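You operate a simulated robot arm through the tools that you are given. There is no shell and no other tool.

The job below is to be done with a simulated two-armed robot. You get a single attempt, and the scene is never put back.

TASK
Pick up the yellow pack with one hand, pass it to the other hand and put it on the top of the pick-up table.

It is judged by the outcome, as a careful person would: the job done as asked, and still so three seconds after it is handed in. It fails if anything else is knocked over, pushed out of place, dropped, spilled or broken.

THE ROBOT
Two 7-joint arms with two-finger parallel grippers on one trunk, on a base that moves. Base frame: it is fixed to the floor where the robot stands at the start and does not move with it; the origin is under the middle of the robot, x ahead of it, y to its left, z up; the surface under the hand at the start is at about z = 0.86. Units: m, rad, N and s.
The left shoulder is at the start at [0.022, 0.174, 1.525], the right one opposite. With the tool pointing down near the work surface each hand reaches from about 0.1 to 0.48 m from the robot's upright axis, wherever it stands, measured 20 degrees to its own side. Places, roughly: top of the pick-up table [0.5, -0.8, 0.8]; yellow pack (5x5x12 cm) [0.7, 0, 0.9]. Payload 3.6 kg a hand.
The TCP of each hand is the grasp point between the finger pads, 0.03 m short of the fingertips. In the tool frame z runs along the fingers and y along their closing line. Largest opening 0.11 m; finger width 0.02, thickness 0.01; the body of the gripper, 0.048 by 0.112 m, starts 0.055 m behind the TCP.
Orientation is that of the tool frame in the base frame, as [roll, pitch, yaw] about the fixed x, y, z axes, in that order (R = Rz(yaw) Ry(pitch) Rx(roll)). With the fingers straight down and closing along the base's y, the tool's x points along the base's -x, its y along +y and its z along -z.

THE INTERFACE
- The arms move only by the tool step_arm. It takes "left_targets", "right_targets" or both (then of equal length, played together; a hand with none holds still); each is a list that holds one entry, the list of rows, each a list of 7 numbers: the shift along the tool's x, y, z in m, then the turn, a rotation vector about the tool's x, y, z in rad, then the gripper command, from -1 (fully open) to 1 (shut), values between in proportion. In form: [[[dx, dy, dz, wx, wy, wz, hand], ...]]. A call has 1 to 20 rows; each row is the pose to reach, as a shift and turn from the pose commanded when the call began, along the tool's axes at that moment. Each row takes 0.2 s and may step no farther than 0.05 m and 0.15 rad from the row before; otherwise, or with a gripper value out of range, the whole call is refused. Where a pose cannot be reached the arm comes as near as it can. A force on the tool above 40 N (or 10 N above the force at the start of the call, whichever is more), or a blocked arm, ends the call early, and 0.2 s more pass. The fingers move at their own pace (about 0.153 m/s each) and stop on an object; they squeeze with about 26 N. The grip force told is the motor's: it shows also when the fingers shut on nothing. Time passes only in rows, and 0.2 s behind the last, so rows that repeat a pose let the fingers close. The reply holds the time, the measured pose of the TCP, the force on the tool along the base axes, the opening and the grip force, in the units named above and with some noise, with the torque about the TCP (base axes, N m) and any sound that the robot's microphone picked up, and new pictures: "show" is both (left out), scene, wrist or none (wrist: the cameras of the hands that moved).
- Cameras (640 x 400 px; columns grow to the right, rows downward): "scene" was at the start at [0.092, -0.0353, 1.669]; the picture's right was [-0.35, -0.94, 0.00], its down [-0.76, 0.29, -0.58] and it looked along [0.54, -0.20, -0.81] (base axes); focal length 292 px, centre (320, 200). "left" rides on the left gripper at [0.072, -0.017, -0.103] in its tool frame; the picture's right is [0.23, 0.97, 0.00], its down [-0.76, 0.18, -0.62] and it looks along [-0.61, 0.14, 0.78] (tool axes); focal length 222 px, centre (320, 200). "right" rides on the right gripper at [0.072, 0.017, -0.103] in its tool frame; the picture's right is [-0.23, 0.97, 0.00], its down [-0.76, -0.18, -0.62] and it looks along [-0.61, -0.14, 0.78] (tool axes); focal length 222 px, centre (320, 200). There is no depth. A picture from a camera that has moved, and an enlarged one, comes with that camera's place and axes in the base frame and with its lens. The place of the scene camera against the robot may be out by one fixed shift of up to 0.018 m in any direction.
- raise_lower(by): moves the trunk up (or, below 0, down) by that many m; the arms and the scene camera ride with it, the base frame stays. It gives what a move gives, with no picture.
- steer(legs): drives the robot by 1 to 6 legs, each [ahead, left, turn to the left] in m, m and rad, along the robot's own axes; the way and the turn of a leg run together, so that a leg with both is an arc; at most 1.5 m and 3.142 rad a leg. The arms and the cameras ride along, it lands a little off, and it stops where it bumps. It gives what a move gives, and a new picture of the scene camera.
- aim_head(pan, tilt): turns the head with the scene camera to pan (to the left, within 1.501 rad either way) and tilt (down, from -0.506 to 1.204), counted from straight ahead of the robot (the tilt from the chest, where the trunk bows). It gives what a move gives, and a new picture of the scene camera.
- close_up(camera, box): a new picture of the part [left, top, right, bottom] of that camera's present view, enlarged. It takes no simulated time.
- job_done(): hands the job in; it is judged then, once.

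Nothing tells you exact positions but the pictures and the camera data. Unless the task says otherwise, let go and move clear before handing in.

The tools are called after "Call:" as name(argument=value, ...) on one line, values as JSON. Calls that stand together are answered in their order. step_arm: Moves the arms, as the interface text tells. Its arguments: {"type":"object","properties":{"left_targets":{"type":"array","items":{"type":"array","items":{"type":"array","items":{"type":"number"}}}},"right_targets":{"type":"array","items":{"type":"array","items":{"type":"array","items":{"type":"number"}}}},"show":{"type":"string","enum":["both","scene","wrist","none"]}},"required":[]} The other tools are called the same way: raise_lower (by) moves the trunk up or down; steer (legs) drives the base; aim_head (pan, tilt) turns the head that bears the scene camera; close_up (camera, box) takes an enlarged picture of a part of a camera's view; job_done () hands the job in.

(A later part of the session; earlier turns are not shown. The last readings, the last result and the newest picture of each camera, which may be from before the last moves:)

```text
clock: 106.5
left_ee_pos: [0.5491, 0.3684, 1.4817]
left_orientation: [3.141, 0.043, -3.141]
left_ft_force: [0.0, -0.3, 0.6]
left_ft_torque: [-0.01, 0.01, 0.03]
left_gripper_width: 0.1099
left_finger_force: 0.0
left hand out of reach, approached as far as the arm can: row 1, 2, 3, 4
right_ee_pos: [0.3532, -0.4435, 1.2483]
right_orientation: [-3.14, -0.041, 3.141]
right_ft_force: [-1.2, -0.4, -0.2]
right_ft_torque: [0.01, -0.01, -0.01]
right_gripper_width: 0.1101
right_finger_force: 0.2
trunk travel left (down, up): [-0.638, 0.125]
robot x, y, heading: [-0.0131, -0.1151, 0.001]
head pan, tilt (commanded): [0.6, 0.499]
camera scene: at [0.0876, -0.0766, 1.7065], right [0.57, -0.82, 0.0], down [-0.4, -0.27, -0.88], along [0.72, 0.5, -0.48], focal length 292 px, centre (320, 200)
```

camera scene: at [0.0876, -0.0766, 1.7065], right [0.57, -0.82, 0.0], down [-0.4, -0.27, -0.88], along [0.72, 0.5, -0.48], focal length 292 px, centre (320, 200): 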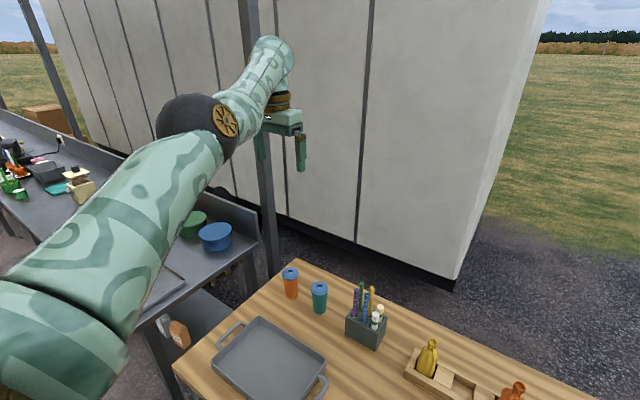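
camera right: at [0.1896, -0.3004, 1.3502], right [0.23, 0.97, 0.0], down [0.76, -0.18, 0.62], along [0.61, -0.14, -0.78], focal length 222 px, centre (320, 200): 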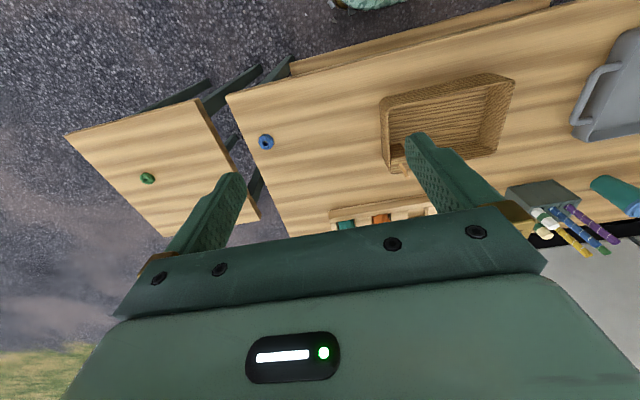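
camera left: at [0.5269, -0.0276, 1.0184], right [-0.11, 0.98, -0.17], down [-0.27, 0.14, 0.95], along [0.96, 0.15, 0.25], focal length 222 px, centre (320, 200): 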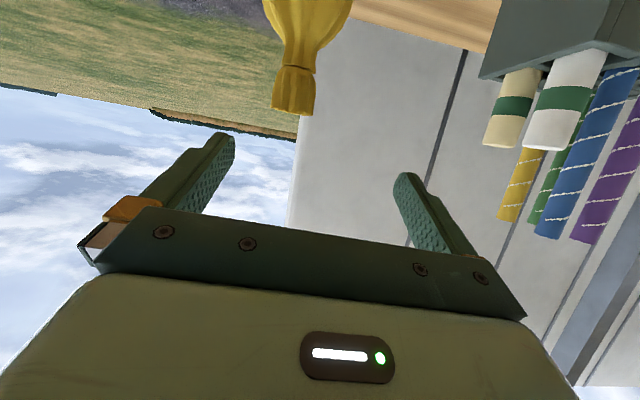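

The arm is at full stretch here. With the tool pointing right this arm moved freely before, so I'll turn it to point right while drawing it back to the upper-left spot that worked.

Call:
step_arm(left_targets=[[[0.0, 0.0, 0.0, 0.14, 0, 0, -1], [0.01, -0.005, 0.005, 0.28, 0, 0, -1], [0.03, -0.02, 0.015, 0.42, 0, 0, -1], [0.05, -0.035, 0.025, 0.56, 0, 0, -1], [0.07, -0.05, 0.035, 0.7, 0, 0, -1], [0.09, -0.062, 0.045, 0.84, 0, 0, -1], [0.11, -0.075, 0.058, 0.98, 0, 0, -1], [0.13, -0.087, 0.07, 1.12, 0, 0, -1], [0.149, -0.098, 0.082, 1.257, 0, 0, -1], [0.149, -0.098, 0.082, 1.257, 0, 0, -1]]], show="scene")

```text
clock: 108.8
left_ee_pos: [0.4013, 0.2784, 1.3898]
left_orientation: [-1.879, 0.048, 3.138]
left_ft_force: [-0.2, 0.7, -0.8]
left_ft_torque: [-0.02, -0.01, 0.0]
left_gripper_width: 0.1102
left_finger_force: 0.0
left hand out of reach, approached as far as the arm can: row 1, 2, 3, 4, 5, 6, 7, 8
right_ee_pos: [0.351, -0.4377, 1.2502]
right_orientation: [-3.137, -0.038, -3.14]
right_ft_force: [-0.6, 0.7, 0.6]
right_ft_torque: [-0.07, -0.01, 0.01]
right_gripper_width: 0.1099
right_finger_force: 0.0
trunk travel left (down, up): [-0.638, 0.125]
robot x, y, heading: [-0.0099, -0.1186, -0.004]
head pan, tilt (commanded): [0.6, 0.499]
camera scene: at [0.0849, -0.0697, 1.7064], right [0.57, -0.82, 0.0], down [-0.39, -0.27, -0.88], along [0.72, 0.49, -0.48], focal length 292 px, centre (320, 200)
```

scene: 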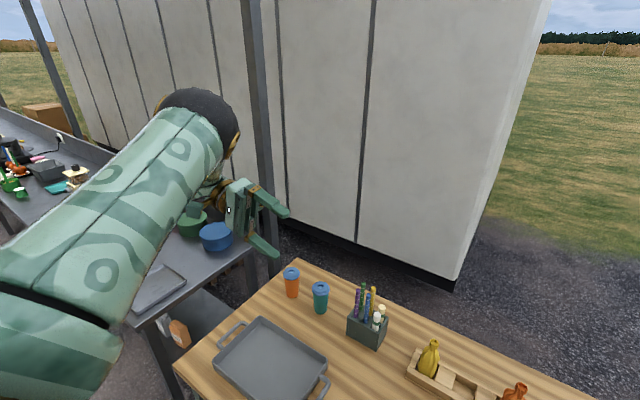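

The left arm is flexed again and tracks exactly with the tool pointing right. I'll roll the hand by 90° about its own axis so that the fingers close along x with the camera on top, which is the receiving attitude.

Call:
step_arm(left_targets=[[[0, 0, 0, 0, 0, -0.143, -1], [0, 0, 0, 0, 0, -0.286, -1], [0, 0, 0, 0, 0, -0.429, -1], [0, 0, 0, 0, 0, -0.571, -1], [0, 0, 0, 0, 0, -0.714, -1], [0, 0, 0, 0, 0, -0.857, -1], [0, 0, 0, 0, 0, -1.0, -1], [0, 0, 0, 0, 0, -1.143, -1], [0, 0, 0, 0, 0, -1.286, -1], [0, 0, 0, 0, 0, -1.428, -1], [0, 0, 0, 0, 0, -1.571, -1], [0, 0, 0, 0, 0, -1.571, -1]]], show="both")

```text
clock: 111.3
left_ee_pos: [0.4051, 0.2727, 1.3942]
left_orientation: [-3.005, -1.255, -1.701]
left_ft_force: [0.3, 0.1, 0.5]
left_ft_torque: [0.01, -0.04, 0.01]
left_gripper_width: 0.11
left_finger_force: 0.0
right_ee_pos: [0.353, -0.4438, 1.249]
right_orientation: [-3.14, -0.04, 3.141]
right_ft_force: [0.2, -0.8, -0.3]
right_ft_torque: [0.01, 0.02, 0.01]
right_gripper_width: 0.1099
right_finger_force: 0.1
trunk travel left (down, up): [-0.638, 0.125]
robot x, y, heading: [-0.0122, -0.1236, 0.001]
head pan, tilt (commanded): [0.6, 0.499]
camera scene: at [0.0875, -0.077, 1.7065], right [0.57, -0.82, 0.0], down [-0.4, -0.27, -0.88], along [0.72, 0.5, -0.48], focal length 292 px, centre (320, 200)
camera left: at [0.4172, 0.349, 1.4952], right [-0.98, -0.07, 0.17], down [-0.15, 0.83, -0.54], along [-0.11, -0.56, -0.82], focal length 222 px, centre (320, 200)
```

scene: 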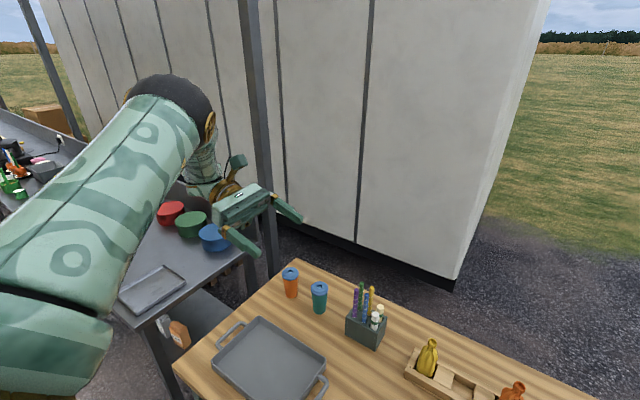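
left: 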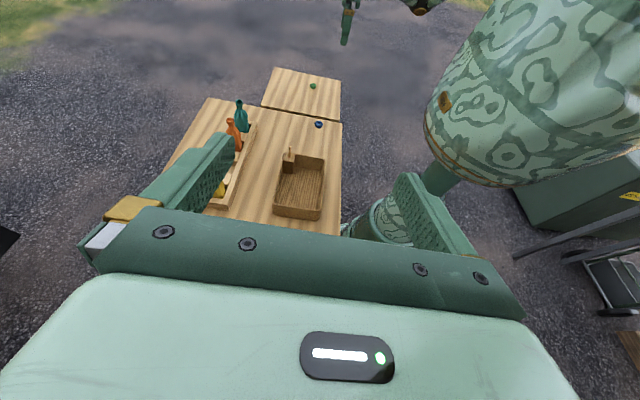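

The left hand is in the receiving attitude and exact. Now the right arm: I'll ease it down a little and pitch its tool 25° forward, watching that it stays fully under control.

Call:
step_arm(right_targets=[[[0, 0, 0.02, 0, -0.04, 0, -1], [0, 0, 0.04, 0, -0.15, 0, -1], [0, 0, 0.06, 0, -0.26, 0, -1], [0, 0, 0.07, 0, -0.37, 0, -1], [0, 0, 0.07, 0, -0.476, 0, -1], [0, 0, 0.07, 0, -0.476, 0, -1]]], show="none")

Call:
aim_head(pan=-0.5, tilt=0.6)

```text
clock: 112.8
left_ee_pos: [0.4044, 0.2722, 1.394]
left_orientation: [-2.999, -1.253, -1.706]
left_ft_force: [-0.7, 1.1, 1.0]
left_ft_torque: [0.02, 0.03, 0.02]
left_gripper_width: 0.1098
left_finger_force: 0.0
right_ee_pos: [0.3491, -0.4529, 1.1783]
right_orientation: [-3.115, 0.433, -3.13]
right_ft_force: [-1.0, 0.4, 0.0]
right_ft_torque: [-0.02, -0.02, 0.02]
right_gripper_width: 0.1098
right_finger_force: 0.1
trunk travel left (down, up): [-0.638, 0.125]
robot x, y, heading: [-0.009, -0.1222, -0.0]
head pan, tilt (commanded): [0.6, 0.499]
```

```text
clock: 114.1
left_ee_pos: [0.4054, 0.2727, 1.3939]
left_orientation: [-2.999, -1.255, -1.709]
left_ft_force: [0.2, 1.0, 0.3]
left_ft_torque: [-0.02, 0.01, 0.0]
left_gripper_width: 0.11
left_finger_force: 0.1
right_ee_pos: [0.3516, -0.4519, 1.1805]
right_orientation: [-3.117, 0.438, -3.132]
right_ft_force: [0.1, -0.9, 0.0]
right_ft_torque: [0.05, 0.02, 0.01]
right_gripper_width: 0.11
right_finger_force: 0.0
trunk travel left (down, up): [-0.638, 0.125]
robot x, y, heading: [-0.0135, -0.1192, -0.002]
head pan, tilt (commanded): [-0.499, 0.6]
camera scene: at [0.09, -0.1702, 1.6974], right [-0.48, -0.88, 0.0], down [-0.5, 0.27, -0.82], along [0.72, -0.39, -0.57], focal length 292 px, centre (320, 200)
```

scene: 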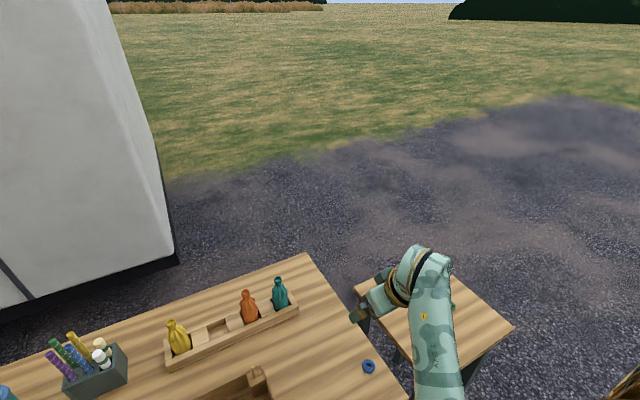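

Call:
step_arm(right_targets=[[[-0.0136, 0.038, 0.0063, 0, 0, 0, -1], [-0.027, 0.077, 0.0127, 0, 0, 0, -1], [-0.041, 0.115, 0.019, 0, 0, 0, -1], [-0.054, 0.153, 0.0253, 0, 0, 0, -1], [-0.068, 0.192, 0.0317, 0, 0, 0, -1], [-0.0815, 0.23, 0.038, 0, 0, 0, -1], [-0.0815, 0.23, 0.038, 0, 0, 0, -1]]], show="scene")

```text
clock: 114.5
left_ee_pos: [0.4062, 0.2728, 1.3943]
left_orientation: [-3.002, -1.254, -1.708]
left_ft_force: [-0.6, -0.6, -0.3]
left_ft_torque: [0.01, -0.03, -0.02]
left_gripper_width: 0.1099
left_finger_force: 0.0
right_ee_pos: [0.3639, -0.4926, 1.1969]
right_orientation: [-2.876, 0.42, -3.053]
right_ft_force: [0.8, -0.3, 0.6]
right_ft_torque: [0.03, 0.03, 0.02]
right_gripper_width: 0.1102
right_finger_force: 0.1
trunk travel left (down, up): [-0.638, 0.125]
robot x, y, heading: [-0.0119, -0.1161, -0.004]
head pan, tilt (commanded): [-0.499, 0.6]
stopped in row 2 (right hand): the arm was blocked; the commanded pose is now the measured one
camera scene: at [0.0912, -0.1705, 1.6973], right [-0.48, -0.88, 0.0], down [-0.5, 0.27, -0.82], along [0.72, -0.39, -0.57], focal length 292 px, centre (320, 200)
```

scene: 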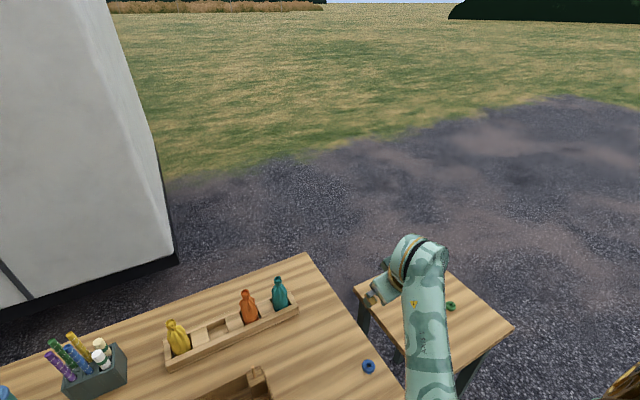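

The right arm was blocked, probably its elbow against the torso. I'll look down at the right side to see the arm before doing anything else.

Call:
aim_head(pan=-0.6, tilt=1.15)

Call:
aim_head(pan=-1.2, tilt=0.9)

```text
clock: 115.5
left_ee_pos: [0.405, 0.2718, 1.3936]
left_orientation: [-3.002, -1.254, -1.707]
left_ft_force: [0.3, -0.2, -0.3]
left_ft_torque: [0.0, 0.02, 0.01]
left_gripper_width: 0.1103
left_finger_force: 0.0
right_ee_pos: [0.363, -0.4917, 1.196]
right_orientation: [-2.874, 0.421, -3.053]
right_ft_force: [-0.2, -1.1, -0.6]
right_ft_torque: [0.02, 0.02, 0.0]
right_gripper_width: 0.1102
right_finger_force: 0.1
trunk travel left (down, up): [-0.638, 0.125]
robot x, y, heading: [-0.012, -0.1207, -0.001]
head pan, tilt (commanded): [-0.6, 1.15]
camera scene: at [0.0617, -0.1618, 1.6557], right [-0.56, -0.83, 0.0], down [-0.75, 0.52, -0.41], along [0.34, -0.23, -0.91], focal length 292 px, centre (320, 200)
```

scene: 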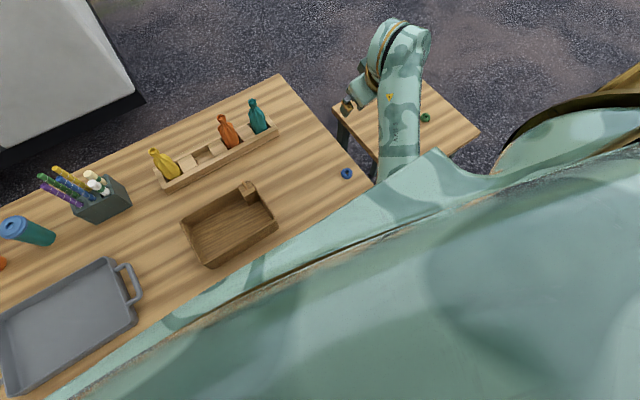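

```text
clock: 116.5
left_ee_pos: [0.4054, 0.2726, 1.3945]
left_orientation: [-2.998, -1.254, -1.709]
left_ft_force: [0.0, 0.8, -0.4]
left_ft_torque: [0.02, -0.02, -0.01]
left_gripper_width: 0.1099
left_finger_force: 0.0
right_ee_pos: [0.3624, -0.4926, 1.1957]
right_orientation: [-2.875, 0.42, -3.054]
right_ft_force: [-1.2, -0.8, 0.2]
right_ft_torque: [-0.04, -0.03, -0.02]
right_gripper_width: 0.1099
right_finger_force: 0.1
trunk travel left (down, up): [-0.638, 0.125]
robot x, y, heading: [-0.0105, -0.1167, -0.004]
head pan, tilt (commanded): [-1.201, 0.901]
camera scene: at [0.0397, -0.1984, 1.6726], right [-0.93, -0.36, 0.0], down [-0.28, 0.73, -0.62], along [0.23, -0.58, -0.78], focal length 292 px, centre (320, 200)
```

scene: 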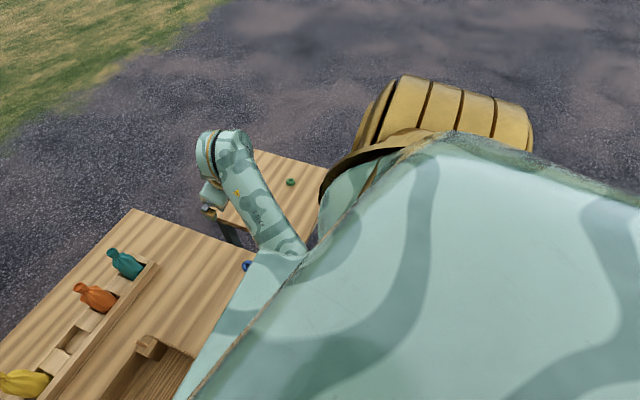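

The right elbow hangs under the chest, which explains the block. A better way is to use longer reach in front and keep both elbows away from the torso. First I'll test how far to the right the left hand can go in its receiving attitude.

Call:
step_arm(left_targets=[[[-0.0066, -0.0085, 0.0457, 0, 0, 0, -1], [-0.0133, -0.0169, 0.0914, 0, 0, 0, -1], [-0.02, -0.0254, 0.1371, 0, 0, 0, -1], [-0.0266, -0.0338, 0.1827, 0, 0, 0, -1], [-0.0332, -0.0423, 0.2284, 0, 0, 0, -1], [-0.0399, -0.0507, 0.2741, 0, 0, 0, -1], [-0.0465, -0.0592, 0.3198, 0, 0, 0, -1], [-0.0465, -0.0592, 0.3198, 0, 0, 0, -1]]], show="none")

Call:
aim_head(pan=0.0, tilt=0.7)

```text
clock: 118.3
left_ee_pos: [0.4716, -0.0177, 1.2501]
left_orientation: [-2.998, -1.254, -1.707]
left_ft_force: [0.2, 0.1, -0.4]
left_ft_torque: [-0.04, 0.01, 0.01]
left_gripper_width: 0.1101
left_finger_force: 0.1
right_ee_pos: [0.363, -0.4908, 1.1965]
right_orientation: [-2.875, 0.42, -3.055]
right_ft_force: [0.1, 0.4, -0.1]
right_ft_torque: [-0.05, 0.01, 0.03]
right_gripper_width: 0.11
right_finger_force: 0.2
trunk travel left (down, up): [-0.638, 0.125]
robot x, y, heading: [-0.008, -0.1218, -0.004]
head pan, tilt (commanded): [-1.201, 0.901]
```

```text
clock: 119.7
left_ee_pos: [0.4727, -0.019, 1.2512]
left_orientation: [-3.0, -1.254, -1.706]
left_ft_force: [-0.3, -0.1, -0.5]
left_ft_torque: [0.0, -0.01, -0.01]
left_gripper_width: 0.1099
left_finger_force: 0.1
right_ee_pos: [0.3636, -0.492, 1.1968]
right_orientation: [-2.876, 0.421, -3.051]
right_ft_force: [-0.2, 0.1, -1.0]
right_ft_torque: [-0.03, -0.01, -0.04]
right_gripper_width: 0.11
right_finger_force: 0.0
trunk travel left (down, up): [-0.638, 0.125]
robot x, y, heading: [-0.0088, -0.1166, -0.001]
head pan, tilt (commanded): [0.0, 0.7]
camera scene: at [0.0974, -0.1285, 1.6888], right [0.0, -1.0, 0.0], down [-0.64, 0.0, -0.76], along [0.76, 0.0, -0.64], focal length 292 px, centre (320, 200)
```

scene: 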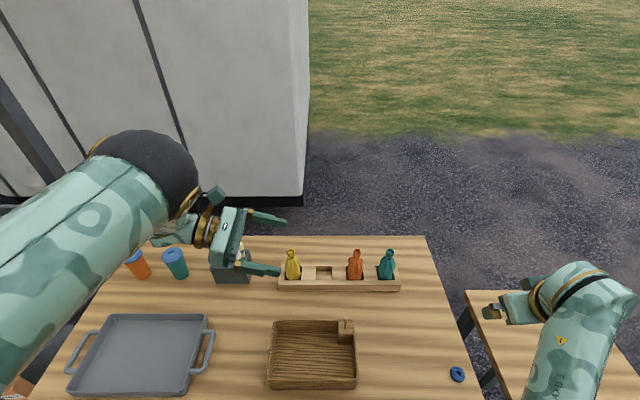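

The left hand reaches that pose exactly. I'll test 15 cm further right.

Call:
step_arm(left_targets=[[[0.004, -0.005, 0.038, 0, 0, 0, -1], [0.008, -0.0095, 0.076, 0, 0, 0, -1], [0.0126, -0.014, 0.114, 0, 0, 0, -1], [0.0168, -0.019, 0.152, 0, 0, 0, -1], [0.0168, -0.019, 0.152, 0, 0, 0, -1]]], show="scene")

```text
clock: 120.9
left_ee_pos: [0.5145, -0.1568, 1.21]
left_orientation: [-3.0, -1.256, -1.706]
left_ft_force: [-0.2, -0.9, 0.3]
left_ft_torque: [-0.01, 0.0, 0.03]
left_gripper_width: 0.1104
left_finger_force: 0.0
left hand out of reach, approached as far as the arm can: row 2, 3, 4, 5
right_ee_pos: [0.3624, -0.4922, 1.1963]
right_orientation: [-2.876, 0.422, -3.052]
right_ft_force: [-1.3, 0.1, -0.4]
right_ft_torque: [-0.01, -0.01, 0.0]
right_gripper_width: 0.1102
right_finger_force: 0.1
trunk travel left (down, up): [-0.638, 0.125]
robot x, y, heading: [-0.0139, -0.1183, -0.002]
head pan, tilt (commanded): [0.0, 0.7]
camera scene: at [0.0971, -0.1277, 1.6888], right [0.0, -1.0, 0.0], down [-0.64, 0.0, -0.76], along [0.76, 0.0, -0.64], focal length 292 px, centre (320, 200)
```

scene: 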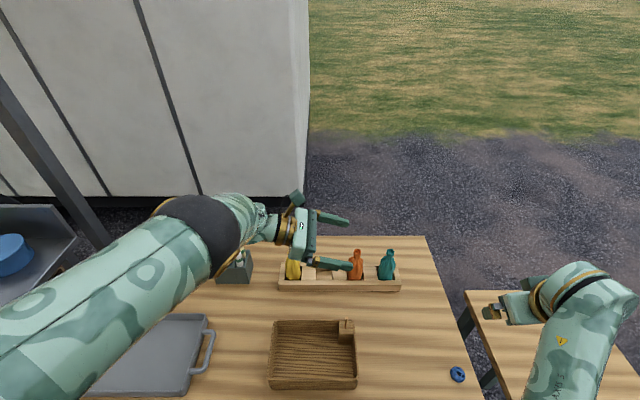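

The left hand can go that far too if it stays about 0.5 m out. Now I'll convert the right arm to the same kind of elbow-up posture by turning its tool to point left (the mirror of what freed the left arm), watching for any block.

Call:
step_arm(right_targets=[[[-0.007, -0.0006, -0.0048, -0.1343, 0.0329, 0.0278, -1], [-0.014, -0.0011, -0.0095, -0.2687, 0.0658, 0.0556, -1], [-0.021, -0.0017, -0.0143, -0.403, 0.0986, 0.0834, -1], [-0.028, -0.0023, -0.019, -0.5373, 0.1315, 0.1112, -1], [-0.035, -0.0028, -0.0238, -0.6716, 0.1644, 0.139, -1], [-0.042, -0.0034, -0.0285, -0.806, 0.1973, 0.1668, -1]]], show="scene")

```text
clock: 122.3
left_ee_pos: [0.515, -0.158, 1.2106]
left_orientation: [-2.999, -1.254, -1.708]
left_ft_force: [-0.9, -0.3, -0.4]
left_ft_torque: [0.04, 0.0, 0.02]
left_gripper_width: 0.1102
left_finger_force: 0.1
right_ee_pos: [0.3889, -0.4864, 1.2385]
right_orientation: [2.551, 0.201, 3.094]
right_ft_force: [0.5, 0.8, 0.1]
right_ft_torque: [0.01, -0.02, 0.0]
right_gripper_width: 0.1101
right_finger_force: 0.1
right hand out of reach, approached as far as the arm can: row 3
trunk travel left (down, up): [-0.638, 0.125]
robot x, y, heading: [-0.0091, -0.1148, 0.0]
head pan, tilt (commanded): [0.0, 0.7]
camera scene: at [0.0974, -0.1303, 1.6888], right [0.0, -1.0, 0.0], down [-0.64, 0.0, -0.76], along [0.76, 0.0, -0.64], focal length 292 px, centre (320, 200)
```

scene: 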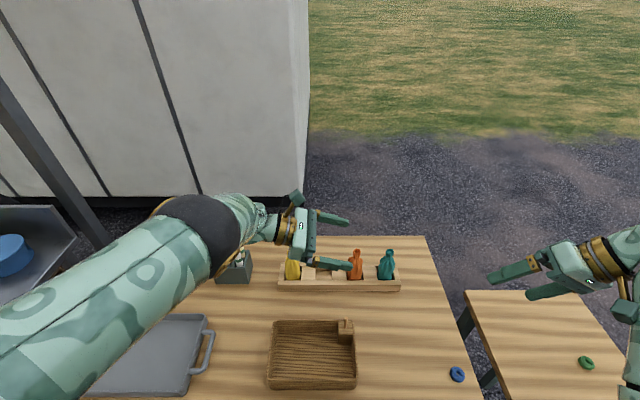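

Call:
step_arm(right_targets=[[[0, 0, 0, -0.1343, 0.0329, 0.0278, -1], [0, 0, 0, -0.2687, 0.0658, 0.0556, -1], [0, 0, 0, -0.403, 0.0986, 0.0834, -1], [0, 0, 0, -0.5373, 0.1315, 0.1112, -1], [0, 0, 0, -0.6716, 0.1644, 0.139, -1], [0, 0, 0, -0.6716, 0.1644, 0.139, -1]]], show="none")

Call:
aim_head(pan=-0.7, tilt=0.6)

```text
clock: 123.7
left_ee_pos: [0.5149, -0.1555, 1.2115]
left_orientation: [-2.997, -1.255, -1.708]
left_ft_force: [0.7, 0.3, -1.3]
left_ft_torque: [0.0, 0.02, 0.0]
left_gripper_width: 0.11
left_finger_force: 0.1
right_ee_pos: [0.4315, -0.5233, 1.2057]
right_orientation: [1.886, 0.001, 3.141]
right_ft_force: [0.0, 0.1, 0.3]
right_ft_torque: [0.0, 0.01, 0.02]
right_gripper_width: 0.11
right_finger_force: 0.0
right hand out of reach, approached as far as the arm can: row 1, 2, 3, 4, 5, 6
trunk travel left (down, up): [-0.638, 0.125]
robot x, y, heading: [-0.0079, -0.1179, -0.0]
head pan, tilt (commanded): [0.0, 0.7]
```

```text
clock: 124.8
left_ee_pos: [0.516, -0.1571, 1.2102]
left_orientation: [-3.0, -1.255, -1.709]
left_ft_force: [0.4, 0.1, 0.8]
left_ft_torque: [-0.05, -0.04, 0.01]
left_gripper_width: 0.11
left_finger_force: 0.0
right_ee_pos: [0.4295, -0.5232, 1.2059]
right_orientation: [1.884, -0.002, -3.142]
right_ft_force: [0.0, -0.5, 0.0]
right_ft_torque: [0.0, 0.01, -0.01]
right_gripper_width: 0.11
right_finger_force: 0.1
trunk travel left (down, up): [-0.638, 0.125]
robot x, y, heading: [-0.0083, -0.1207, 0.003]
head pan, tilt (commanded): [-0.7, 0.6]
camera scene: at [0.0801, -0.1853, 1.6974], right [-0.64, -0.77, 0.0], down [-0.43, 0.36, -0.82], along [0.63, -0.53, -0.57], focal length 292 px, centre (320, 200)
```

scene: 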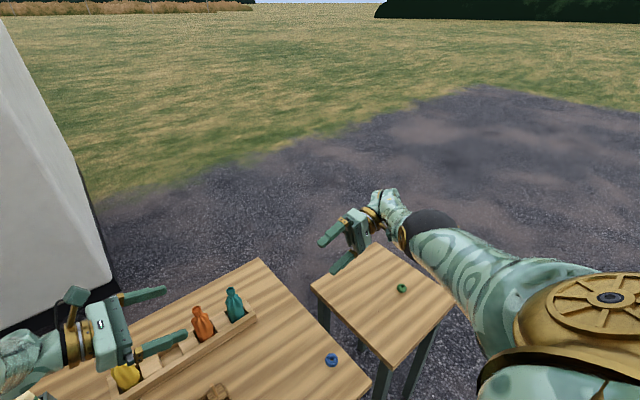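

The right arm now swings outward with the elbow clear of the torso. I'll move the left hand back to the left, then bring the right hand in front of the chest in its pointing-left attitude.

Call:
step_arm(left_targets=[[[-0.0013, 0.0064, -0.0456, 0, 0, 0, -1], [-0.0026, 0.0128, -0.0911, 0, 0, 0, -1], [-0.0039, 0.0191, -0.1367, 0, 0, 0, -1], [-0.0052, 0.0255, -0.1823, 0, 0, 0, -1], [-0.0065, 0.0319, -0.2278, 0, 0, 0, -1], [-0.0078, 0.0383, -0.2734, 0, 0, 0, -1], [-0.0091, 0.0446, -0.3189, 0, 0, 0, -1], [-0.0104, 0.051, -0.3645, 0, 0, 0, -1], [-0.0104, 0.051, -0.3645, 0, 0, 0, -1]]], show="none")

Call:
step_arm(right_targets=[[[-0.006, 0.0186, 0.0368, 0, 0, 0, -1], [-0.012, 0.037, 0.0735, 0, 0, 0, -1], [-0.018, 0.056, 0.11, 0, 0, 0, -1], [-0.025, 0.074, 0.147, 0, 0, 0, -1], [-0.031, 0.093, 0.184, 0, 0, 0, -1], [-0.037, 0.111, 0.2206, 0, 0, 0, -1], [-0.043, 0.13, 0.2574, 0, 0, 0, -1], [-0.043, 0.13, 0.2574, 0, 0, 0, -1]]], show="scene")

```text
clock: 126.8
left_ee_pos: [0.4612, 0.1909, 1.312]
left_orientation: [-3.002, -1.255, -1.706]
left_ft_force: [0.1, 0.0, -1.0]
left_ft_torque: [0.03, 0.01, -0.01]
left_gripper_width: 0.1101
left_finger_force: 0.1
right_ee_pos: [0.431, -0.5243, 1.2049]
right_orientation: [1.881, -0.004, 3.141]
right_ft_force: [0.5, -0.1, -0.4]
right_ft_torque: [0.02, 0.01, 0.01]
right_gripper_width: 0.1101
right_finger_force: 0.1
trunk travel left (down, up): [-0.638, 0.125]
robot x, y, heading: [-0.0118, -0.1164, -0.0]
head pan, tilt (commanded): [-0.7, 0.6]
```

```text
clock: 128.6
left_ee_pos: [0.4605, 0.1914, 1.3115]
left_orientation: [-2.999, -1.252, -1.707]
left_ft_force: [0.3, -0.1, 0.1]
left_ft_torque: [0.02, 0.04, -0.01]
left_gripper_width: 0.1103
left_finger_force: 0.0
right_ee_pos: [0.4714, -0.2382, 1.2511]
right_orientation: [1.884, -0.004, 3.14]
right_ft_force: [0.2, -0.8, 0.6]
right_ft_torque: [0.0, 0.0, -0.03]
right_gripper_width: 0.11
right_finger_force: 0.1
right hand out of reach, approached as far as the arm can: row 1, 2, 3, 4, 5
trunk travel left (down, up): [-0.638, 0.125]
robot x, y, heading: [-0.0125, -0.118, -0.003]
head pan, tilt (commanded): [-0.7, 0.6]
camera scene: at [0.0799, -0.1865, 1.6974], right [-0.64, -0.77, 0.0], down [-0.43, 0.36, -0.82], along [0.63, -0.53, -0.57], focal length 292 px, centre (320, 200)
```

scene: 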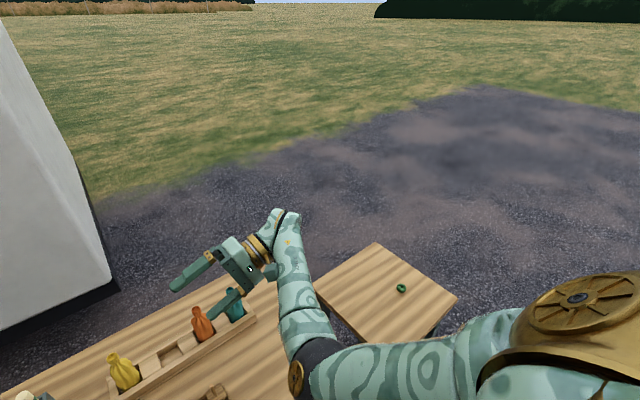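

The right hand is exact here too, pointing left with the elbow inside and low. Next I'll turn the right tool to straight down at this spot to see whether it can do the top grasp without a block.

Call:
step_arm(right_targets=[[[0, 0, 0, 0.14, 0, 0, -1], [0, 0, 0, 0.28, 0, 0, -1], [0, 0, 0, 0.42, 0, 0, -1], [0, 0, 0, 0.56, 0, 0, -1], [0, 0, 0, 0.7, 0, 0, -1]]], show="none")

```text
clock: 129.8
left_ee_pos: [0.4617, 0.1912, 1.3115]
left_orientation: [-2.999, -1.253, -1.707]
left_ft_force: [-0.1, -0.1, 0.3]
left_ft_torque: [0.0, 0.03, 0.02]
left_gripper_width: 0.1098
left_finger_force: 0.1
right_ee_pos: [0.4729, -0.2371, 1.2498]
right_orientation: [2.585, -0.003, 3.139]
right_ft_force: [0.1, -0.1, 0.1]
right_ft_torque: [0.02, -0.03, 0.01]
right_gripper_width: 0.1099
right_finger_force: 0.1
trunk travel left (down, up): [-0.638, 0.125]
robot x, y, heading: [-0.0118, -0.1186, -0.003]
head pan, tilt (commanded): [-0.7, 0.6]
```

Call:
step_arm(right_targets=[[[0, 0, 0, 0.14, 0, 0, -1], [0, 0, 0, 0.28, 0, 0, -1], [0, 0, 0, 0.42, 0, 0, -1], [0, 0, 0, 0.557, 0, 0, -1], [0, 0, 0, 0.557, 0, 0, -1]]], show="scene")

```text
clock: 131.0
left_ee_pos: [0.46, 0.1919, 1.3097]
left_orientation: [-3.001, -1.254, -1.707]
left_ft_force: [-0.4, 0.1, 0.2]
left_ft_torque: [-0.01, -0.03, -0.01]
left_gripper_width: 0.11
left_finger_force: 0.0
right_ee_pos: [0.4723, -0.2377, 1.2493]
right_orientation: [-3.141, -0.001, 3.14]
right_ft_force: [0.8, -0.6, 0.1]
right_ft_torque: [0.0, 0.02, 0.01]
right_gripper_width: 0.1098
right_finger_force: 0.1
trunk travel left (down, up): [-0.638, 0.125]
robot x, y, heading: [-0.0109, -0.1162, 0.003]
head pan, tilt (commanded): [-0.7, 0.6]
camera scene: at [0.08, -0.1852, 1.6974], right [-0.64, -0.77, 0.0], down [-0.43, 0.36, -0.82], along [0.63, -0.53, -0.57], focal length 292 px, centre (320, 200)
```

scene: 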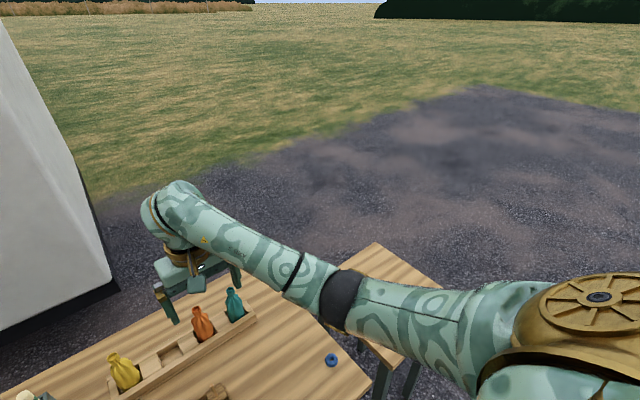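

The right arm is now in a healthy elbow-out posture with the tool straight down. I'll do the pick with the right hand from the front, tilted forward about 25° with fingers closing along y, and the left hand will later take the pack from the left side. First I shift the base left so that the right shoulder faces the pack.

Call:
steer(legs=[[0.02, 0.265, 0]])

Call:
aim_head(pan=-0.2, tilt=0.7)

```text
clock: 132.9
left_ee_pos: [0.4806, 0.459, 1.3099]
left_orientation: [-2.999, -1.255, -1.707]
left_ft_force: [-1.1, 0.7, -0.1]
left_ft_torque: [0.01, 0.02, 0.01]
left_gripper_width: 0.1102
left_finger_force: 0.0
right_ee_pos: [0.4928, 0.0301, 1.2502]
right_orientation: [3.14, -0.001, -3.14]
right_ft_force: [0.6, -0.3, -1.0]
right_ft_torque: [0.02, -0.04, 0.02]
right_gripper_width: 0.1102
right_finger_force: 0.0
trunk travel left (down, up): [-0.638, 0.125]
robot x, y, heading: [0.0096, 0.1491, 0.001]
head pan, tilt (commanded): [-0.7, 0.6]
camera scene: at [0.1001, 0.0811, 1.6974], right [-0.64, -0.77, 0.0], down [-0.43, 0.36, -0.82], along [0.63, -0.53, -0.57], focal length 292 px, centre (320, 200)
```

scene: 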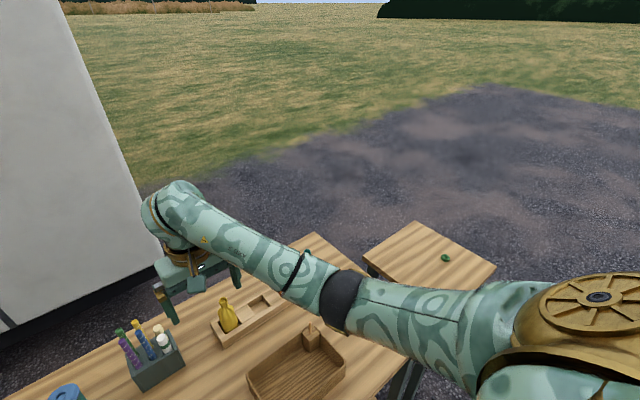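

```text
clock: 133.8
left_ee_pos: [0.4797, 0.4602, 1.3119]
left_orientation: [-3.0, -1.252, -1.706]
left_ft_force: [-0.4, -0.2, 0.1]
left_ft_torque: [-0.02, 0.0, -0.02]
left_gripper_width: 0.11
left_finger_force: 0.0
right_ee_pos: [0.4928, 0.0303, 1.2507]
right_orientation: [3.14, -0.001, -3.138]
right_ft_force: [-1.0, -0.4, 0.6]
right_ft_torque: [0.02, -0.01, -0.04]
right_gripper_width: 0.11
right_finger_force: 0.1
trunk travel left (down, up): [-0.638, 0.125]
robot x, y, heading: [0.0068, 0.147, 0.002]
head pan, tilt (commanded): [-0.201, 0.7]
camera scene: at [0.1156, 0.1213, 1.6888], right [-0.2, -0.98, 0.0], down [-0.63, 0.13, -0.76], along [0.75, -0.15, -0.64], focal length 292 px, centre (320, 200)
```

scene: 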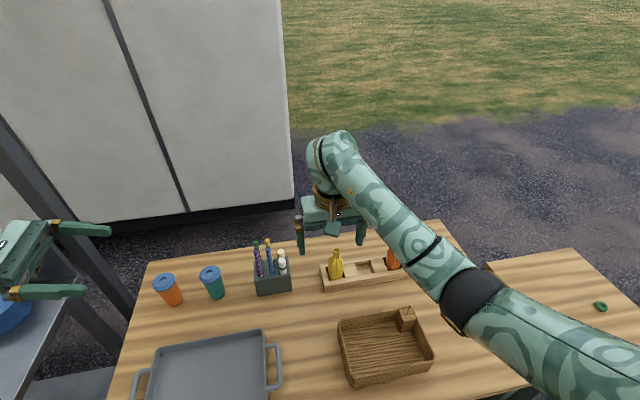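

Base is at (0.008, 0.148) and the right arm is well placed. I'll lower the trunk in two steps, checking the arms.

Call:
raise_lower(by=-0.1)

Call:
raise_lower(by=-0.1)

Call:
close_up(camera="scene", box=[0, 0, 640, 400])

```text
clock: 135.2
left_ee_pos: [0.4803, 0.4608, 1.2114]
left_orientation: [-2.999, -1.254, -1.706]
left_ft_force: [0.1, -0.2, 0.4]
left_ft_torque: [-0.03, -0.01, 0.0]
left_gripper_width: 0.11
left_finger_force: 0.0
right_ee_pos: [0.4935, 0.0304, 1.1504]
right_orientation: [-3.14, -0.001, -3.139]
right_ft_force: [-0.2, 0.4, -0.2]
right_ft_torque: [-0.02, -0.01, 0.02]
right_gripper_width: 0.1103
right_finger_force: 0.2
trunk travel left (down, up): [-0.538, 0.225]
robot x, y, heading: [0.0067, 0.1469, 0.006]
head pan, tilt (commanded): [-0.201, 0.7]
```

```text
clock: 136.5
left_ee_pos: [0.4808, 0.4602, 1.1096]
left_orientation: [-3.0, -1.252, -1.707]
left_ft_force: [-0.2, 1.1, -0.7]
left_ft_torque: [-0.01, -0.03, -0.02]
left_gripper_width: 0.11
left_finger_force: 0.0
right_ee_pos: [0.4924, 0.0304, 1.0503]
right_orientation: [3.139, -0.003, -3.139]
right_ft_force: [0.0, 0.5, 1.0]
right_ft_torque: [-0.01, 0.01, 0.0]
right_gripper_width: 0.1102
right_finger_force: 0.1
trunk travel left (down, up): [-0.438, 0.325]
robot x, y, heading: [0.0071, 0.1481, 0.003]
head pan, tilt (commanded): [-0.201, 0.7]
```

```text
1.00 times, centred on (320, 200) of scene (not enlarged: the box is as wide or as high as the picture)
camera zoom: at [0.1378, 0.1219, 1.488], right [-0.2, -0.98, 0.0], down [-0.63, 0.13, -0.76], along [0.75, -0.15, -0.64], focal length 292 px, centre (320, 200)
```

zoom: 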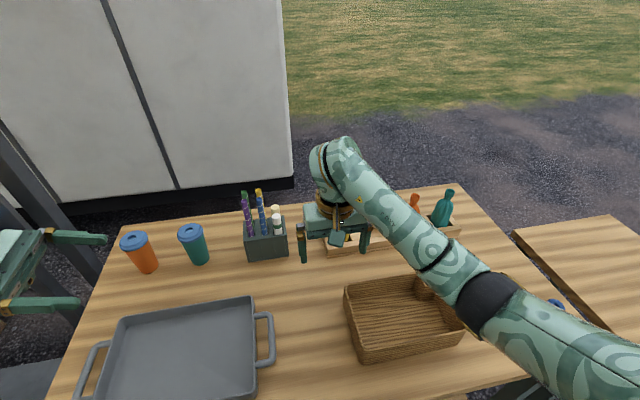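

Both arms rode down cleanly. I'll pitch the right tool 25° forward and shift it in line with the pack, slightly higher.

Call:
step_arm(right_targets=[[[0, -0.02, -0.01, 0, 0, 0, -1], [-0.005, -0.04, -0.02, 0, -0.11, 0, -1], [-0.01, -0.061, -0.03, 0, -0.22, 0, -1], [-0.02, -0.061, -0.03, 0, -0.33, 0, -1], [-0.02, -0.061, -0.03, 0, -0.436, 0, -1], [-0.02, -0.061, -0.03, 0, -0.436, 0, -1]]], show="wrist")

```text
clock: 137.9
left_ee_pos: [0.4805, 0.4605, 1.1107]
left_orientation: [-3.002, -1.254, -1.704]
left_ft_force: [-0.8, -0.1, -0.5]
left_ft_torque: [0.05, -0.02, -0.04]
left_gripper_width: 0.1096
left_finger_force: 0.1
right_ee_pos: [0.5134, -0.0324, 1.0798]
right_orientation: [3.141, 0.433, -3.141]
right_ft_force: [-0.5, 0.3, -0.4]
right_ft_torque: [-0.02, 0.04, 0.0]
right_gripper_width: 0.11
right_finger_force: 0.1
trunk travel left (down, up): [-0.438, 0.325]
robot x, y, heading: [0.0121, 0.1445, 0.003]
head pan, tilt (commanded): [-0.201, 0.7]
camera right: at [0.4055, -0.0141, 1.1408], right [0.21, 0.97, 0.1], down [0.43, -0.18, 0.89], along [0.88, -0.14, -0.45], focal length 222 px, centre (320, 200)
```

right: 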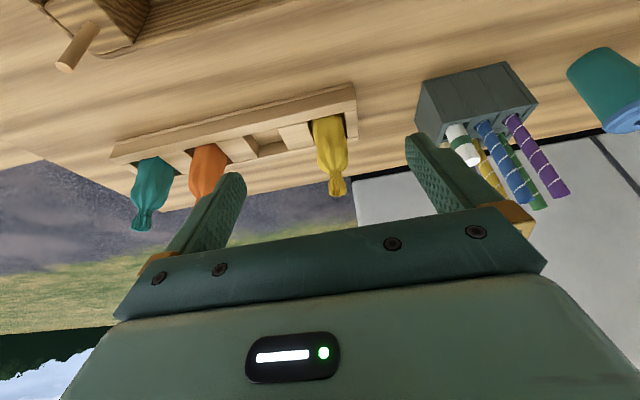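

The pack reads (0.661, -0.032) with its top at 1.005 from this camera too, and the hand is in line with it. I'll move forward to straddle it from above.

Call:
step_arm(right_targets=[[[-0.0321, 0.0002, 0.015, 0, 0, 0, -1], [-0.0642, 0.0003, 0.0299, 0, 0, 0, -1], [-0.0962, 0.0004, 0.0449, 0, 0, 0, -1], [-0.1283, 0.0004, 0.0598, 0, 0, 0, -1], [-0.1283, 0.0004, 0.0598, 0, 0, 0, -1]]], show="both")

```text
clock: 139.1
left_ee_pos: [0.4795, 0.4587, 1.1116]
left_orientation: [-2.998, -1.253, -1.706]
left_ft_force: [0.0, -0.2, 0.2]
left_ft_torque: [-0.01, 0.0, 0.0]
left_gripper_width: 0.11
left_finger_force: 0.1
right_ee_pos: [0.6539, -0.029, 1.0794]
right_orientation: [3.141, 0.434, -3.14]
right_ft_force: [-0.2, 0.2, 0.1]
right_ft_torque: [0.0, -0.01, 0.0]
right_gripper_width: 0.11
right_finger_force: 0.0
trunk travel left (down, up): [-0.438, 0.325]
robot x, y, heading: [0.0086, 0.1486, 0.002]
head pan, tilt (commanded): [-0.201, 0.7]
camera scene: at [0.1375, 0.1219, 1.4879], right [-0.2, -0.98, 0.0], down [-0.63, 0.13, -0.76], along [0.75, -0.15, -0.64], focal length 292 px, centre (320, 200)
camera right: at [0.5464, -0.0108, 1.1412], right [0.2, 0.97, 0.1], down [0.43, -0.18, 0.89], along [0.88, -0.14, -0.45], focal length 222 px, centre (320, 200)
```

scene: 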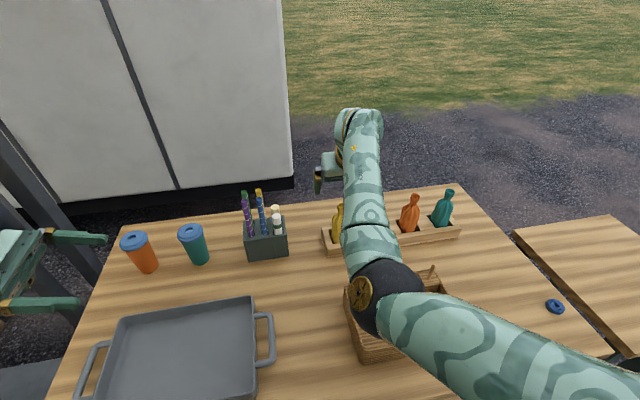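
right: 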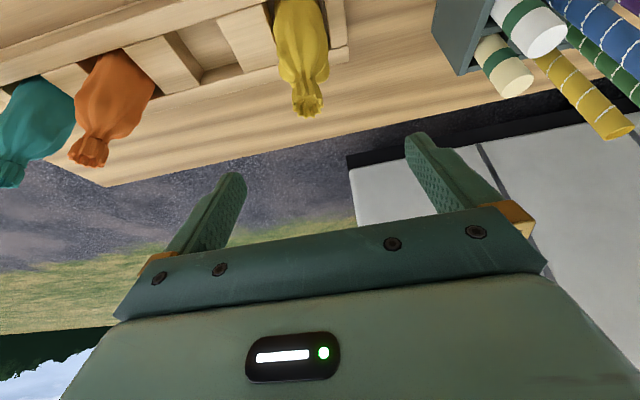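

The hand is exactly above the pack. To keep the elbow where it is I'll descend with the trunk instead of the arm; first I raise the left hand a bit so that it stays clear of the tray.

Call:
step_arm(left_targets=[[[0.032, -0.0015, -0.0103, 0, 0, 0, -1], [0.064, -0.003, -0.0205, 0, 0, 0, -1], [0.095, -0.0045, -0.0308, 0, 0, 0, -1], [0.095, -0.0045, -0.0308, 0, 0, 0, -1]]], show="none")

Call:
raise_lower(by=-0.05)

Call:
close_up(camera="right", box=[0, 0, 640, 400])

```text
clock: 140.1
left_ee_pos: [0.4809, 0.461, 1.2132]
left_orientation: [-3.002, -1.256, -1.703]
left_ft_force: [-0.5, 0.4, 0.5]
left_ft_torque: [0.01, -0.03, 0.0]
left_gripper_width: 0.1102
left_finger_force: 0.1
right_ee_pos: [0.6557, -0.0283, 1.079]
right_orientation: [-3.141, 0.432, -3.139]
right_ft_force: [-0.3, 0.2, 0.3]
right_ft_torque: [0.04, 0.02, 0.01]
right_gripper_width: 0.1102
right_finger_force: 0.0
trunk travel left (down, up): [-0.438, 0.325]
robot x, y, heading: [0.0082, 0.145, 0.0]
head pan, tilt (commanded): [-0.201, 0.7]
```

```text
clock: 141.0
left_ee_pos: [0.4805, 0.4592, 1.1613]
left_orientation: [-2.996, -1.253, -1.708]
left_ft_force: [0.7, 1.0, 1.2]
left_ft_torque: [0.04, 0.03, 0.04]
left_gripper_width: 0.1099
left_finger_force: 0.1
right_ee_pos: [0.654, -0.0317, 1.03]
right_orientation: [3.138, 0.435, -3.138]
right_ft_force: [0.0, -0.4, -0.7]
right_ft_torque: [0.0, 0.0, 0.01]
right_gripper_width: 0.11
right_finger_force: 0.0
trunk travel left (down, up): [-0.388, 0.375]
robot x, y, heading: [0.01, 0.1458, 0.005]
head pan, tilt (commanded): [-0.201, 0.7]
```

```text
1.00 times, centred on (320, 200) of right (not enlarged: the box is as wide or as high as the picture)
camera zoom: at [0.5465, -0.0123, 1.0915], right [0.2, 0.97, 0.1], down [0.43, -0.18, 0.89], along [0.88, -0.14, -0.45], focal length 222 px, centre (320, 200)
```

zoom: 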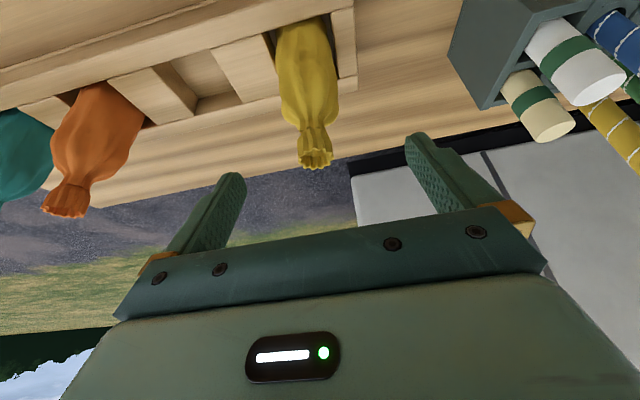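

The pack sits centred between the fingers at (0.663, -0.032). Continuing down with the trunk.

Call:
raise_lower(by=-0.045)

Call:
close_up(camera="right", box=[0, 0, 640, 400])

```text
clock: 141.9
left_ee_pos: [0.4798, 0.459, 1.1173]
left_orientation: [-2.996, -1.253, -1.71]
left_ft_force: [-0.3, 0.4, -0.3]
left_ft_torque: [0.03, -0.03, 0.03]
left_gripper_width: 0.1101
left_finger_force: 0.0
right_ee_pos: [0.6546, -0.0299, 0.9838]
right_orientation: [3.14, 0.434, -3.14]
right_ft_force: [-0.1, 0.3, 0.6]
right_ft_torque: [0.01, -0.02, -0.01]
right_gripper_width: 0.1101
right_finger_force: 0.0
trunk travel left (down, up): [-0.343, 0.42]
robot x, y, heading: [0.0068, 0.1536, 0.006]
head pan, tilt (commanded): [-0.201, 0.7]
```

```text
1.00 times, centred on (320, 200) of right (not enlarged: the box is as wide or as high as the picture)
camera zoom: at [0.5463, -0.0123, 1.0466], right [0.2, 0.97, 0.1], down [0.43, -0.18, 0.89], along [0.88, -0.14, -0.45], focal length 222 px, centre (320, 200)
```

zoom: 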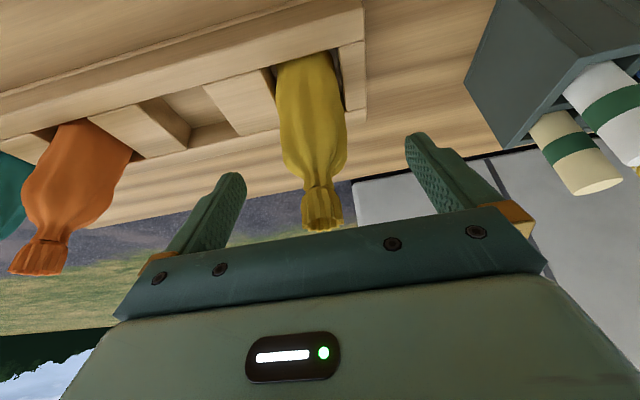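

Call:
raise_lower(by=-0.023)

Call:
close_up(camera="right", box=[0, 0, 640, 400])

Call:
close_up(camera="scene", box=[200, 80, 520, 300])

```text
clock: 142.6
left_ee_pos: [0.4795, 0.4592, 1.0937]
left_orientation: [-2.995, -1.254, -1.709]
left_ft_force: [-0.2, 0.1, -0.4]
left_ft_torque: [-0.03, 0.0, 0.01]
left_gripper_width: 0.1099
left_finger_force: 0.0
right_ee_pos: [0.6545, -0.0294, 0.9619]
right_orientation: [3.14, 0.434, 3.141]
right_ft_force: [-0.3, -0.3, 0.3]
right_ft_torque: [-0.01, 0.03, 0.02]
right_gripper_width: 0.1099
right_finger_force: 0.0
trunk travel left (down, up): [-0.32, 0.443]
robot x, y, heading: [0.0087, 0.1486, 0.005]
head pan, tilt (commanded): [-0.201, 0.7]
```

```text
1.00 times, centred on (320, 200) of right (not enlarged: the box is as wide or as high as the picture)
camera zoom: at [0.5461, -0.0124, 1.0235], right [0.21, 0.97, 0.1], down [0.43, -0.18, 0.89], along [0.88, -0.14, -0.45], focal length 222 px, centre (320, 200)
```

zoom: 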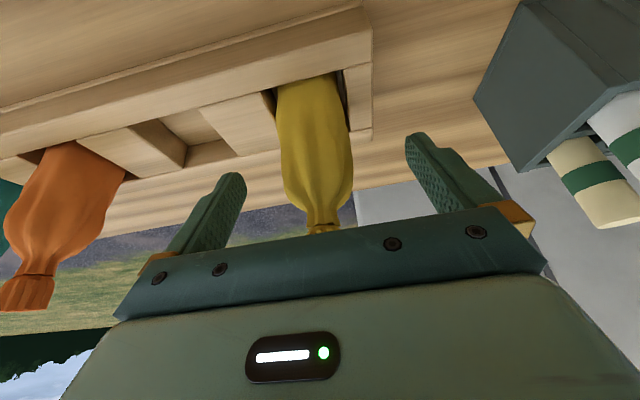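

```text
1.82 times, centred on (360, 190) of scene
camera zoom: at [0.1734, 0.1219, 1.3687], right [-0.2, -0.98, 0.0], down [-0.63, 0.13, -0.77], along [0.75, -0.15, -0.64], focal length 531 px, centre (247, 218)
```

zoom: 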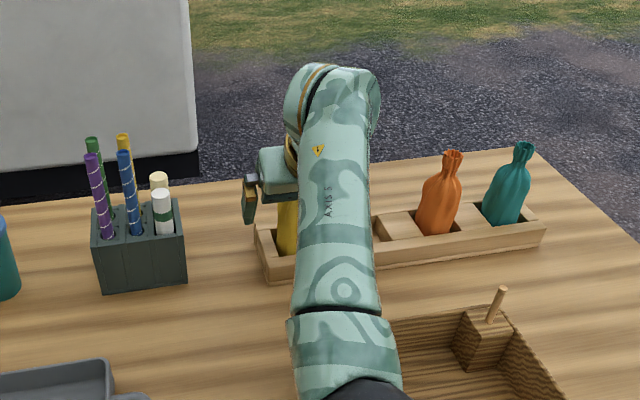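

The fingers straddle the pack evenly at TCP z = 0.962, above the rack rim. Closing the right hand on it.

Call:
step_arm(right_targets=[[[0, 0, 0, 0, 0, 0, 0.0], [0, 0, 0, 0, 0, 0, 1], [0, 0, 0, 0, 0, 0, 1], [0, 0, 0, 0, 0, 0, 1]]], show="wrist")

```text
clock: 143.6
left_ee_pos: [0.4812, 0.4592, 1.0923]
left_orientation: [-3.001, -1.253, -1.704]
left_ft_force: [-0.9, -0.6, -0.7]
left_ft_torque: [0.0, 0.01, -0.02]
left_gripper_width: 0.1098
left_finger_force: 0.0
right_ee_pos: [0.6548, -0.0296, 0.9616]
right_orientation: [3.141, 0.434, -3.141]
right_ft_force: [-0.7, -0.1, 0.0]
right_ft_torque: [-0.01, 0.01, 0.02]
right_gripper_width: 0.0471
right_finger_force: 26.0
trunk travel left (down, up): [-0.32, 0.443]
robot x, y, heading: [0.0059, 0.1481, 0.007]
head pan, tilt (commanded): [-0.201, 0.7]
camera right: at [0.5468, -0.0123, 1.023], right [0.2, 0.97, 0.1], down [0.43, -0.18, 0.89], along [0.88, -0.14, -0.45], focal length 222 px, centre (320, 200)
```

right: 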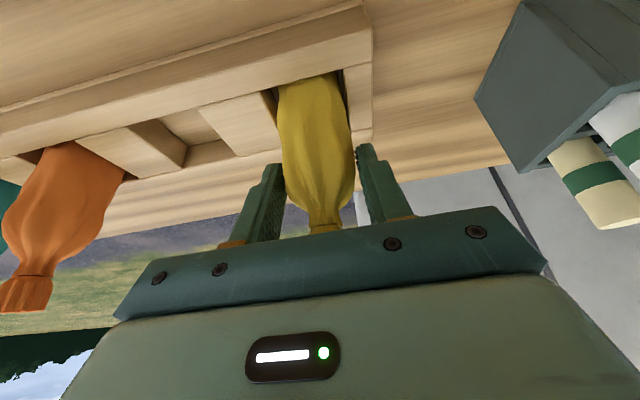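

The pack is gripped (opening 0.047, 26 N). Lifting with the trunk, a little first to check.

Call:
raise_lower(by=0.05)

Call:
close_up(camera="right", box=[0, 0, 640, 400])

```text
clock: 144.5
left_ee_pos: [0.4804, 0.4603, 1.1421]
left_orientation: [-3.003, -1.257, -1.701]
left_ft_force: [0.3, 0.6, 0.0]
left_ft_torque: [-0.03, -0.01, 0.02]
left_gripper_width: 0.11
left_finger_force: 0.1
right_ee_pos: [0.6558, -0.0297, 1.011]
right_orientation: [3.141, 0.433, -3.139]
right_ft_force: [-0.9, -0.1, -1.1]
right_ft_torque: [0.04, 0.02, 0.02]
right_gripper_width: 0.0477
right_finger_force: 26.2
trunk travel left (down, up): [-0.37, 0.393]
robot x, y, heading: [0.0085, 0.1473, 0.004]
head pan, tilt (commanded): [-0.201, 0.7]
```

```text
1.00 times, centred on (320, 200) of right (not enlarged: the box is as wide or as high as the picture)
camera zoom: at [0.5474, -0.0123, 1.0725], right [0.2, 0.97, 0.1], down [0.43, -0.18, 0.89], along [0.88, -0.14, -0.46], focal length 222 px, centre (320, 200)
```

zoom: 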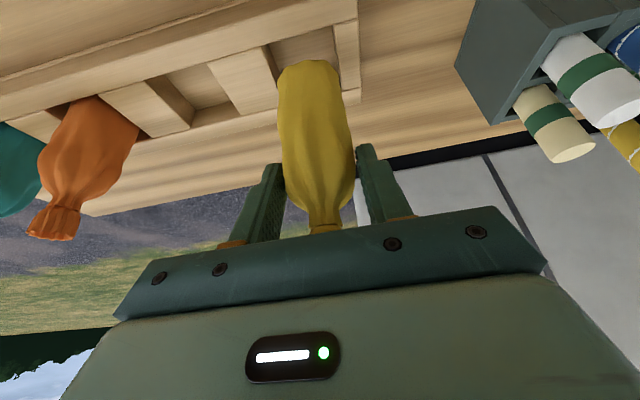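

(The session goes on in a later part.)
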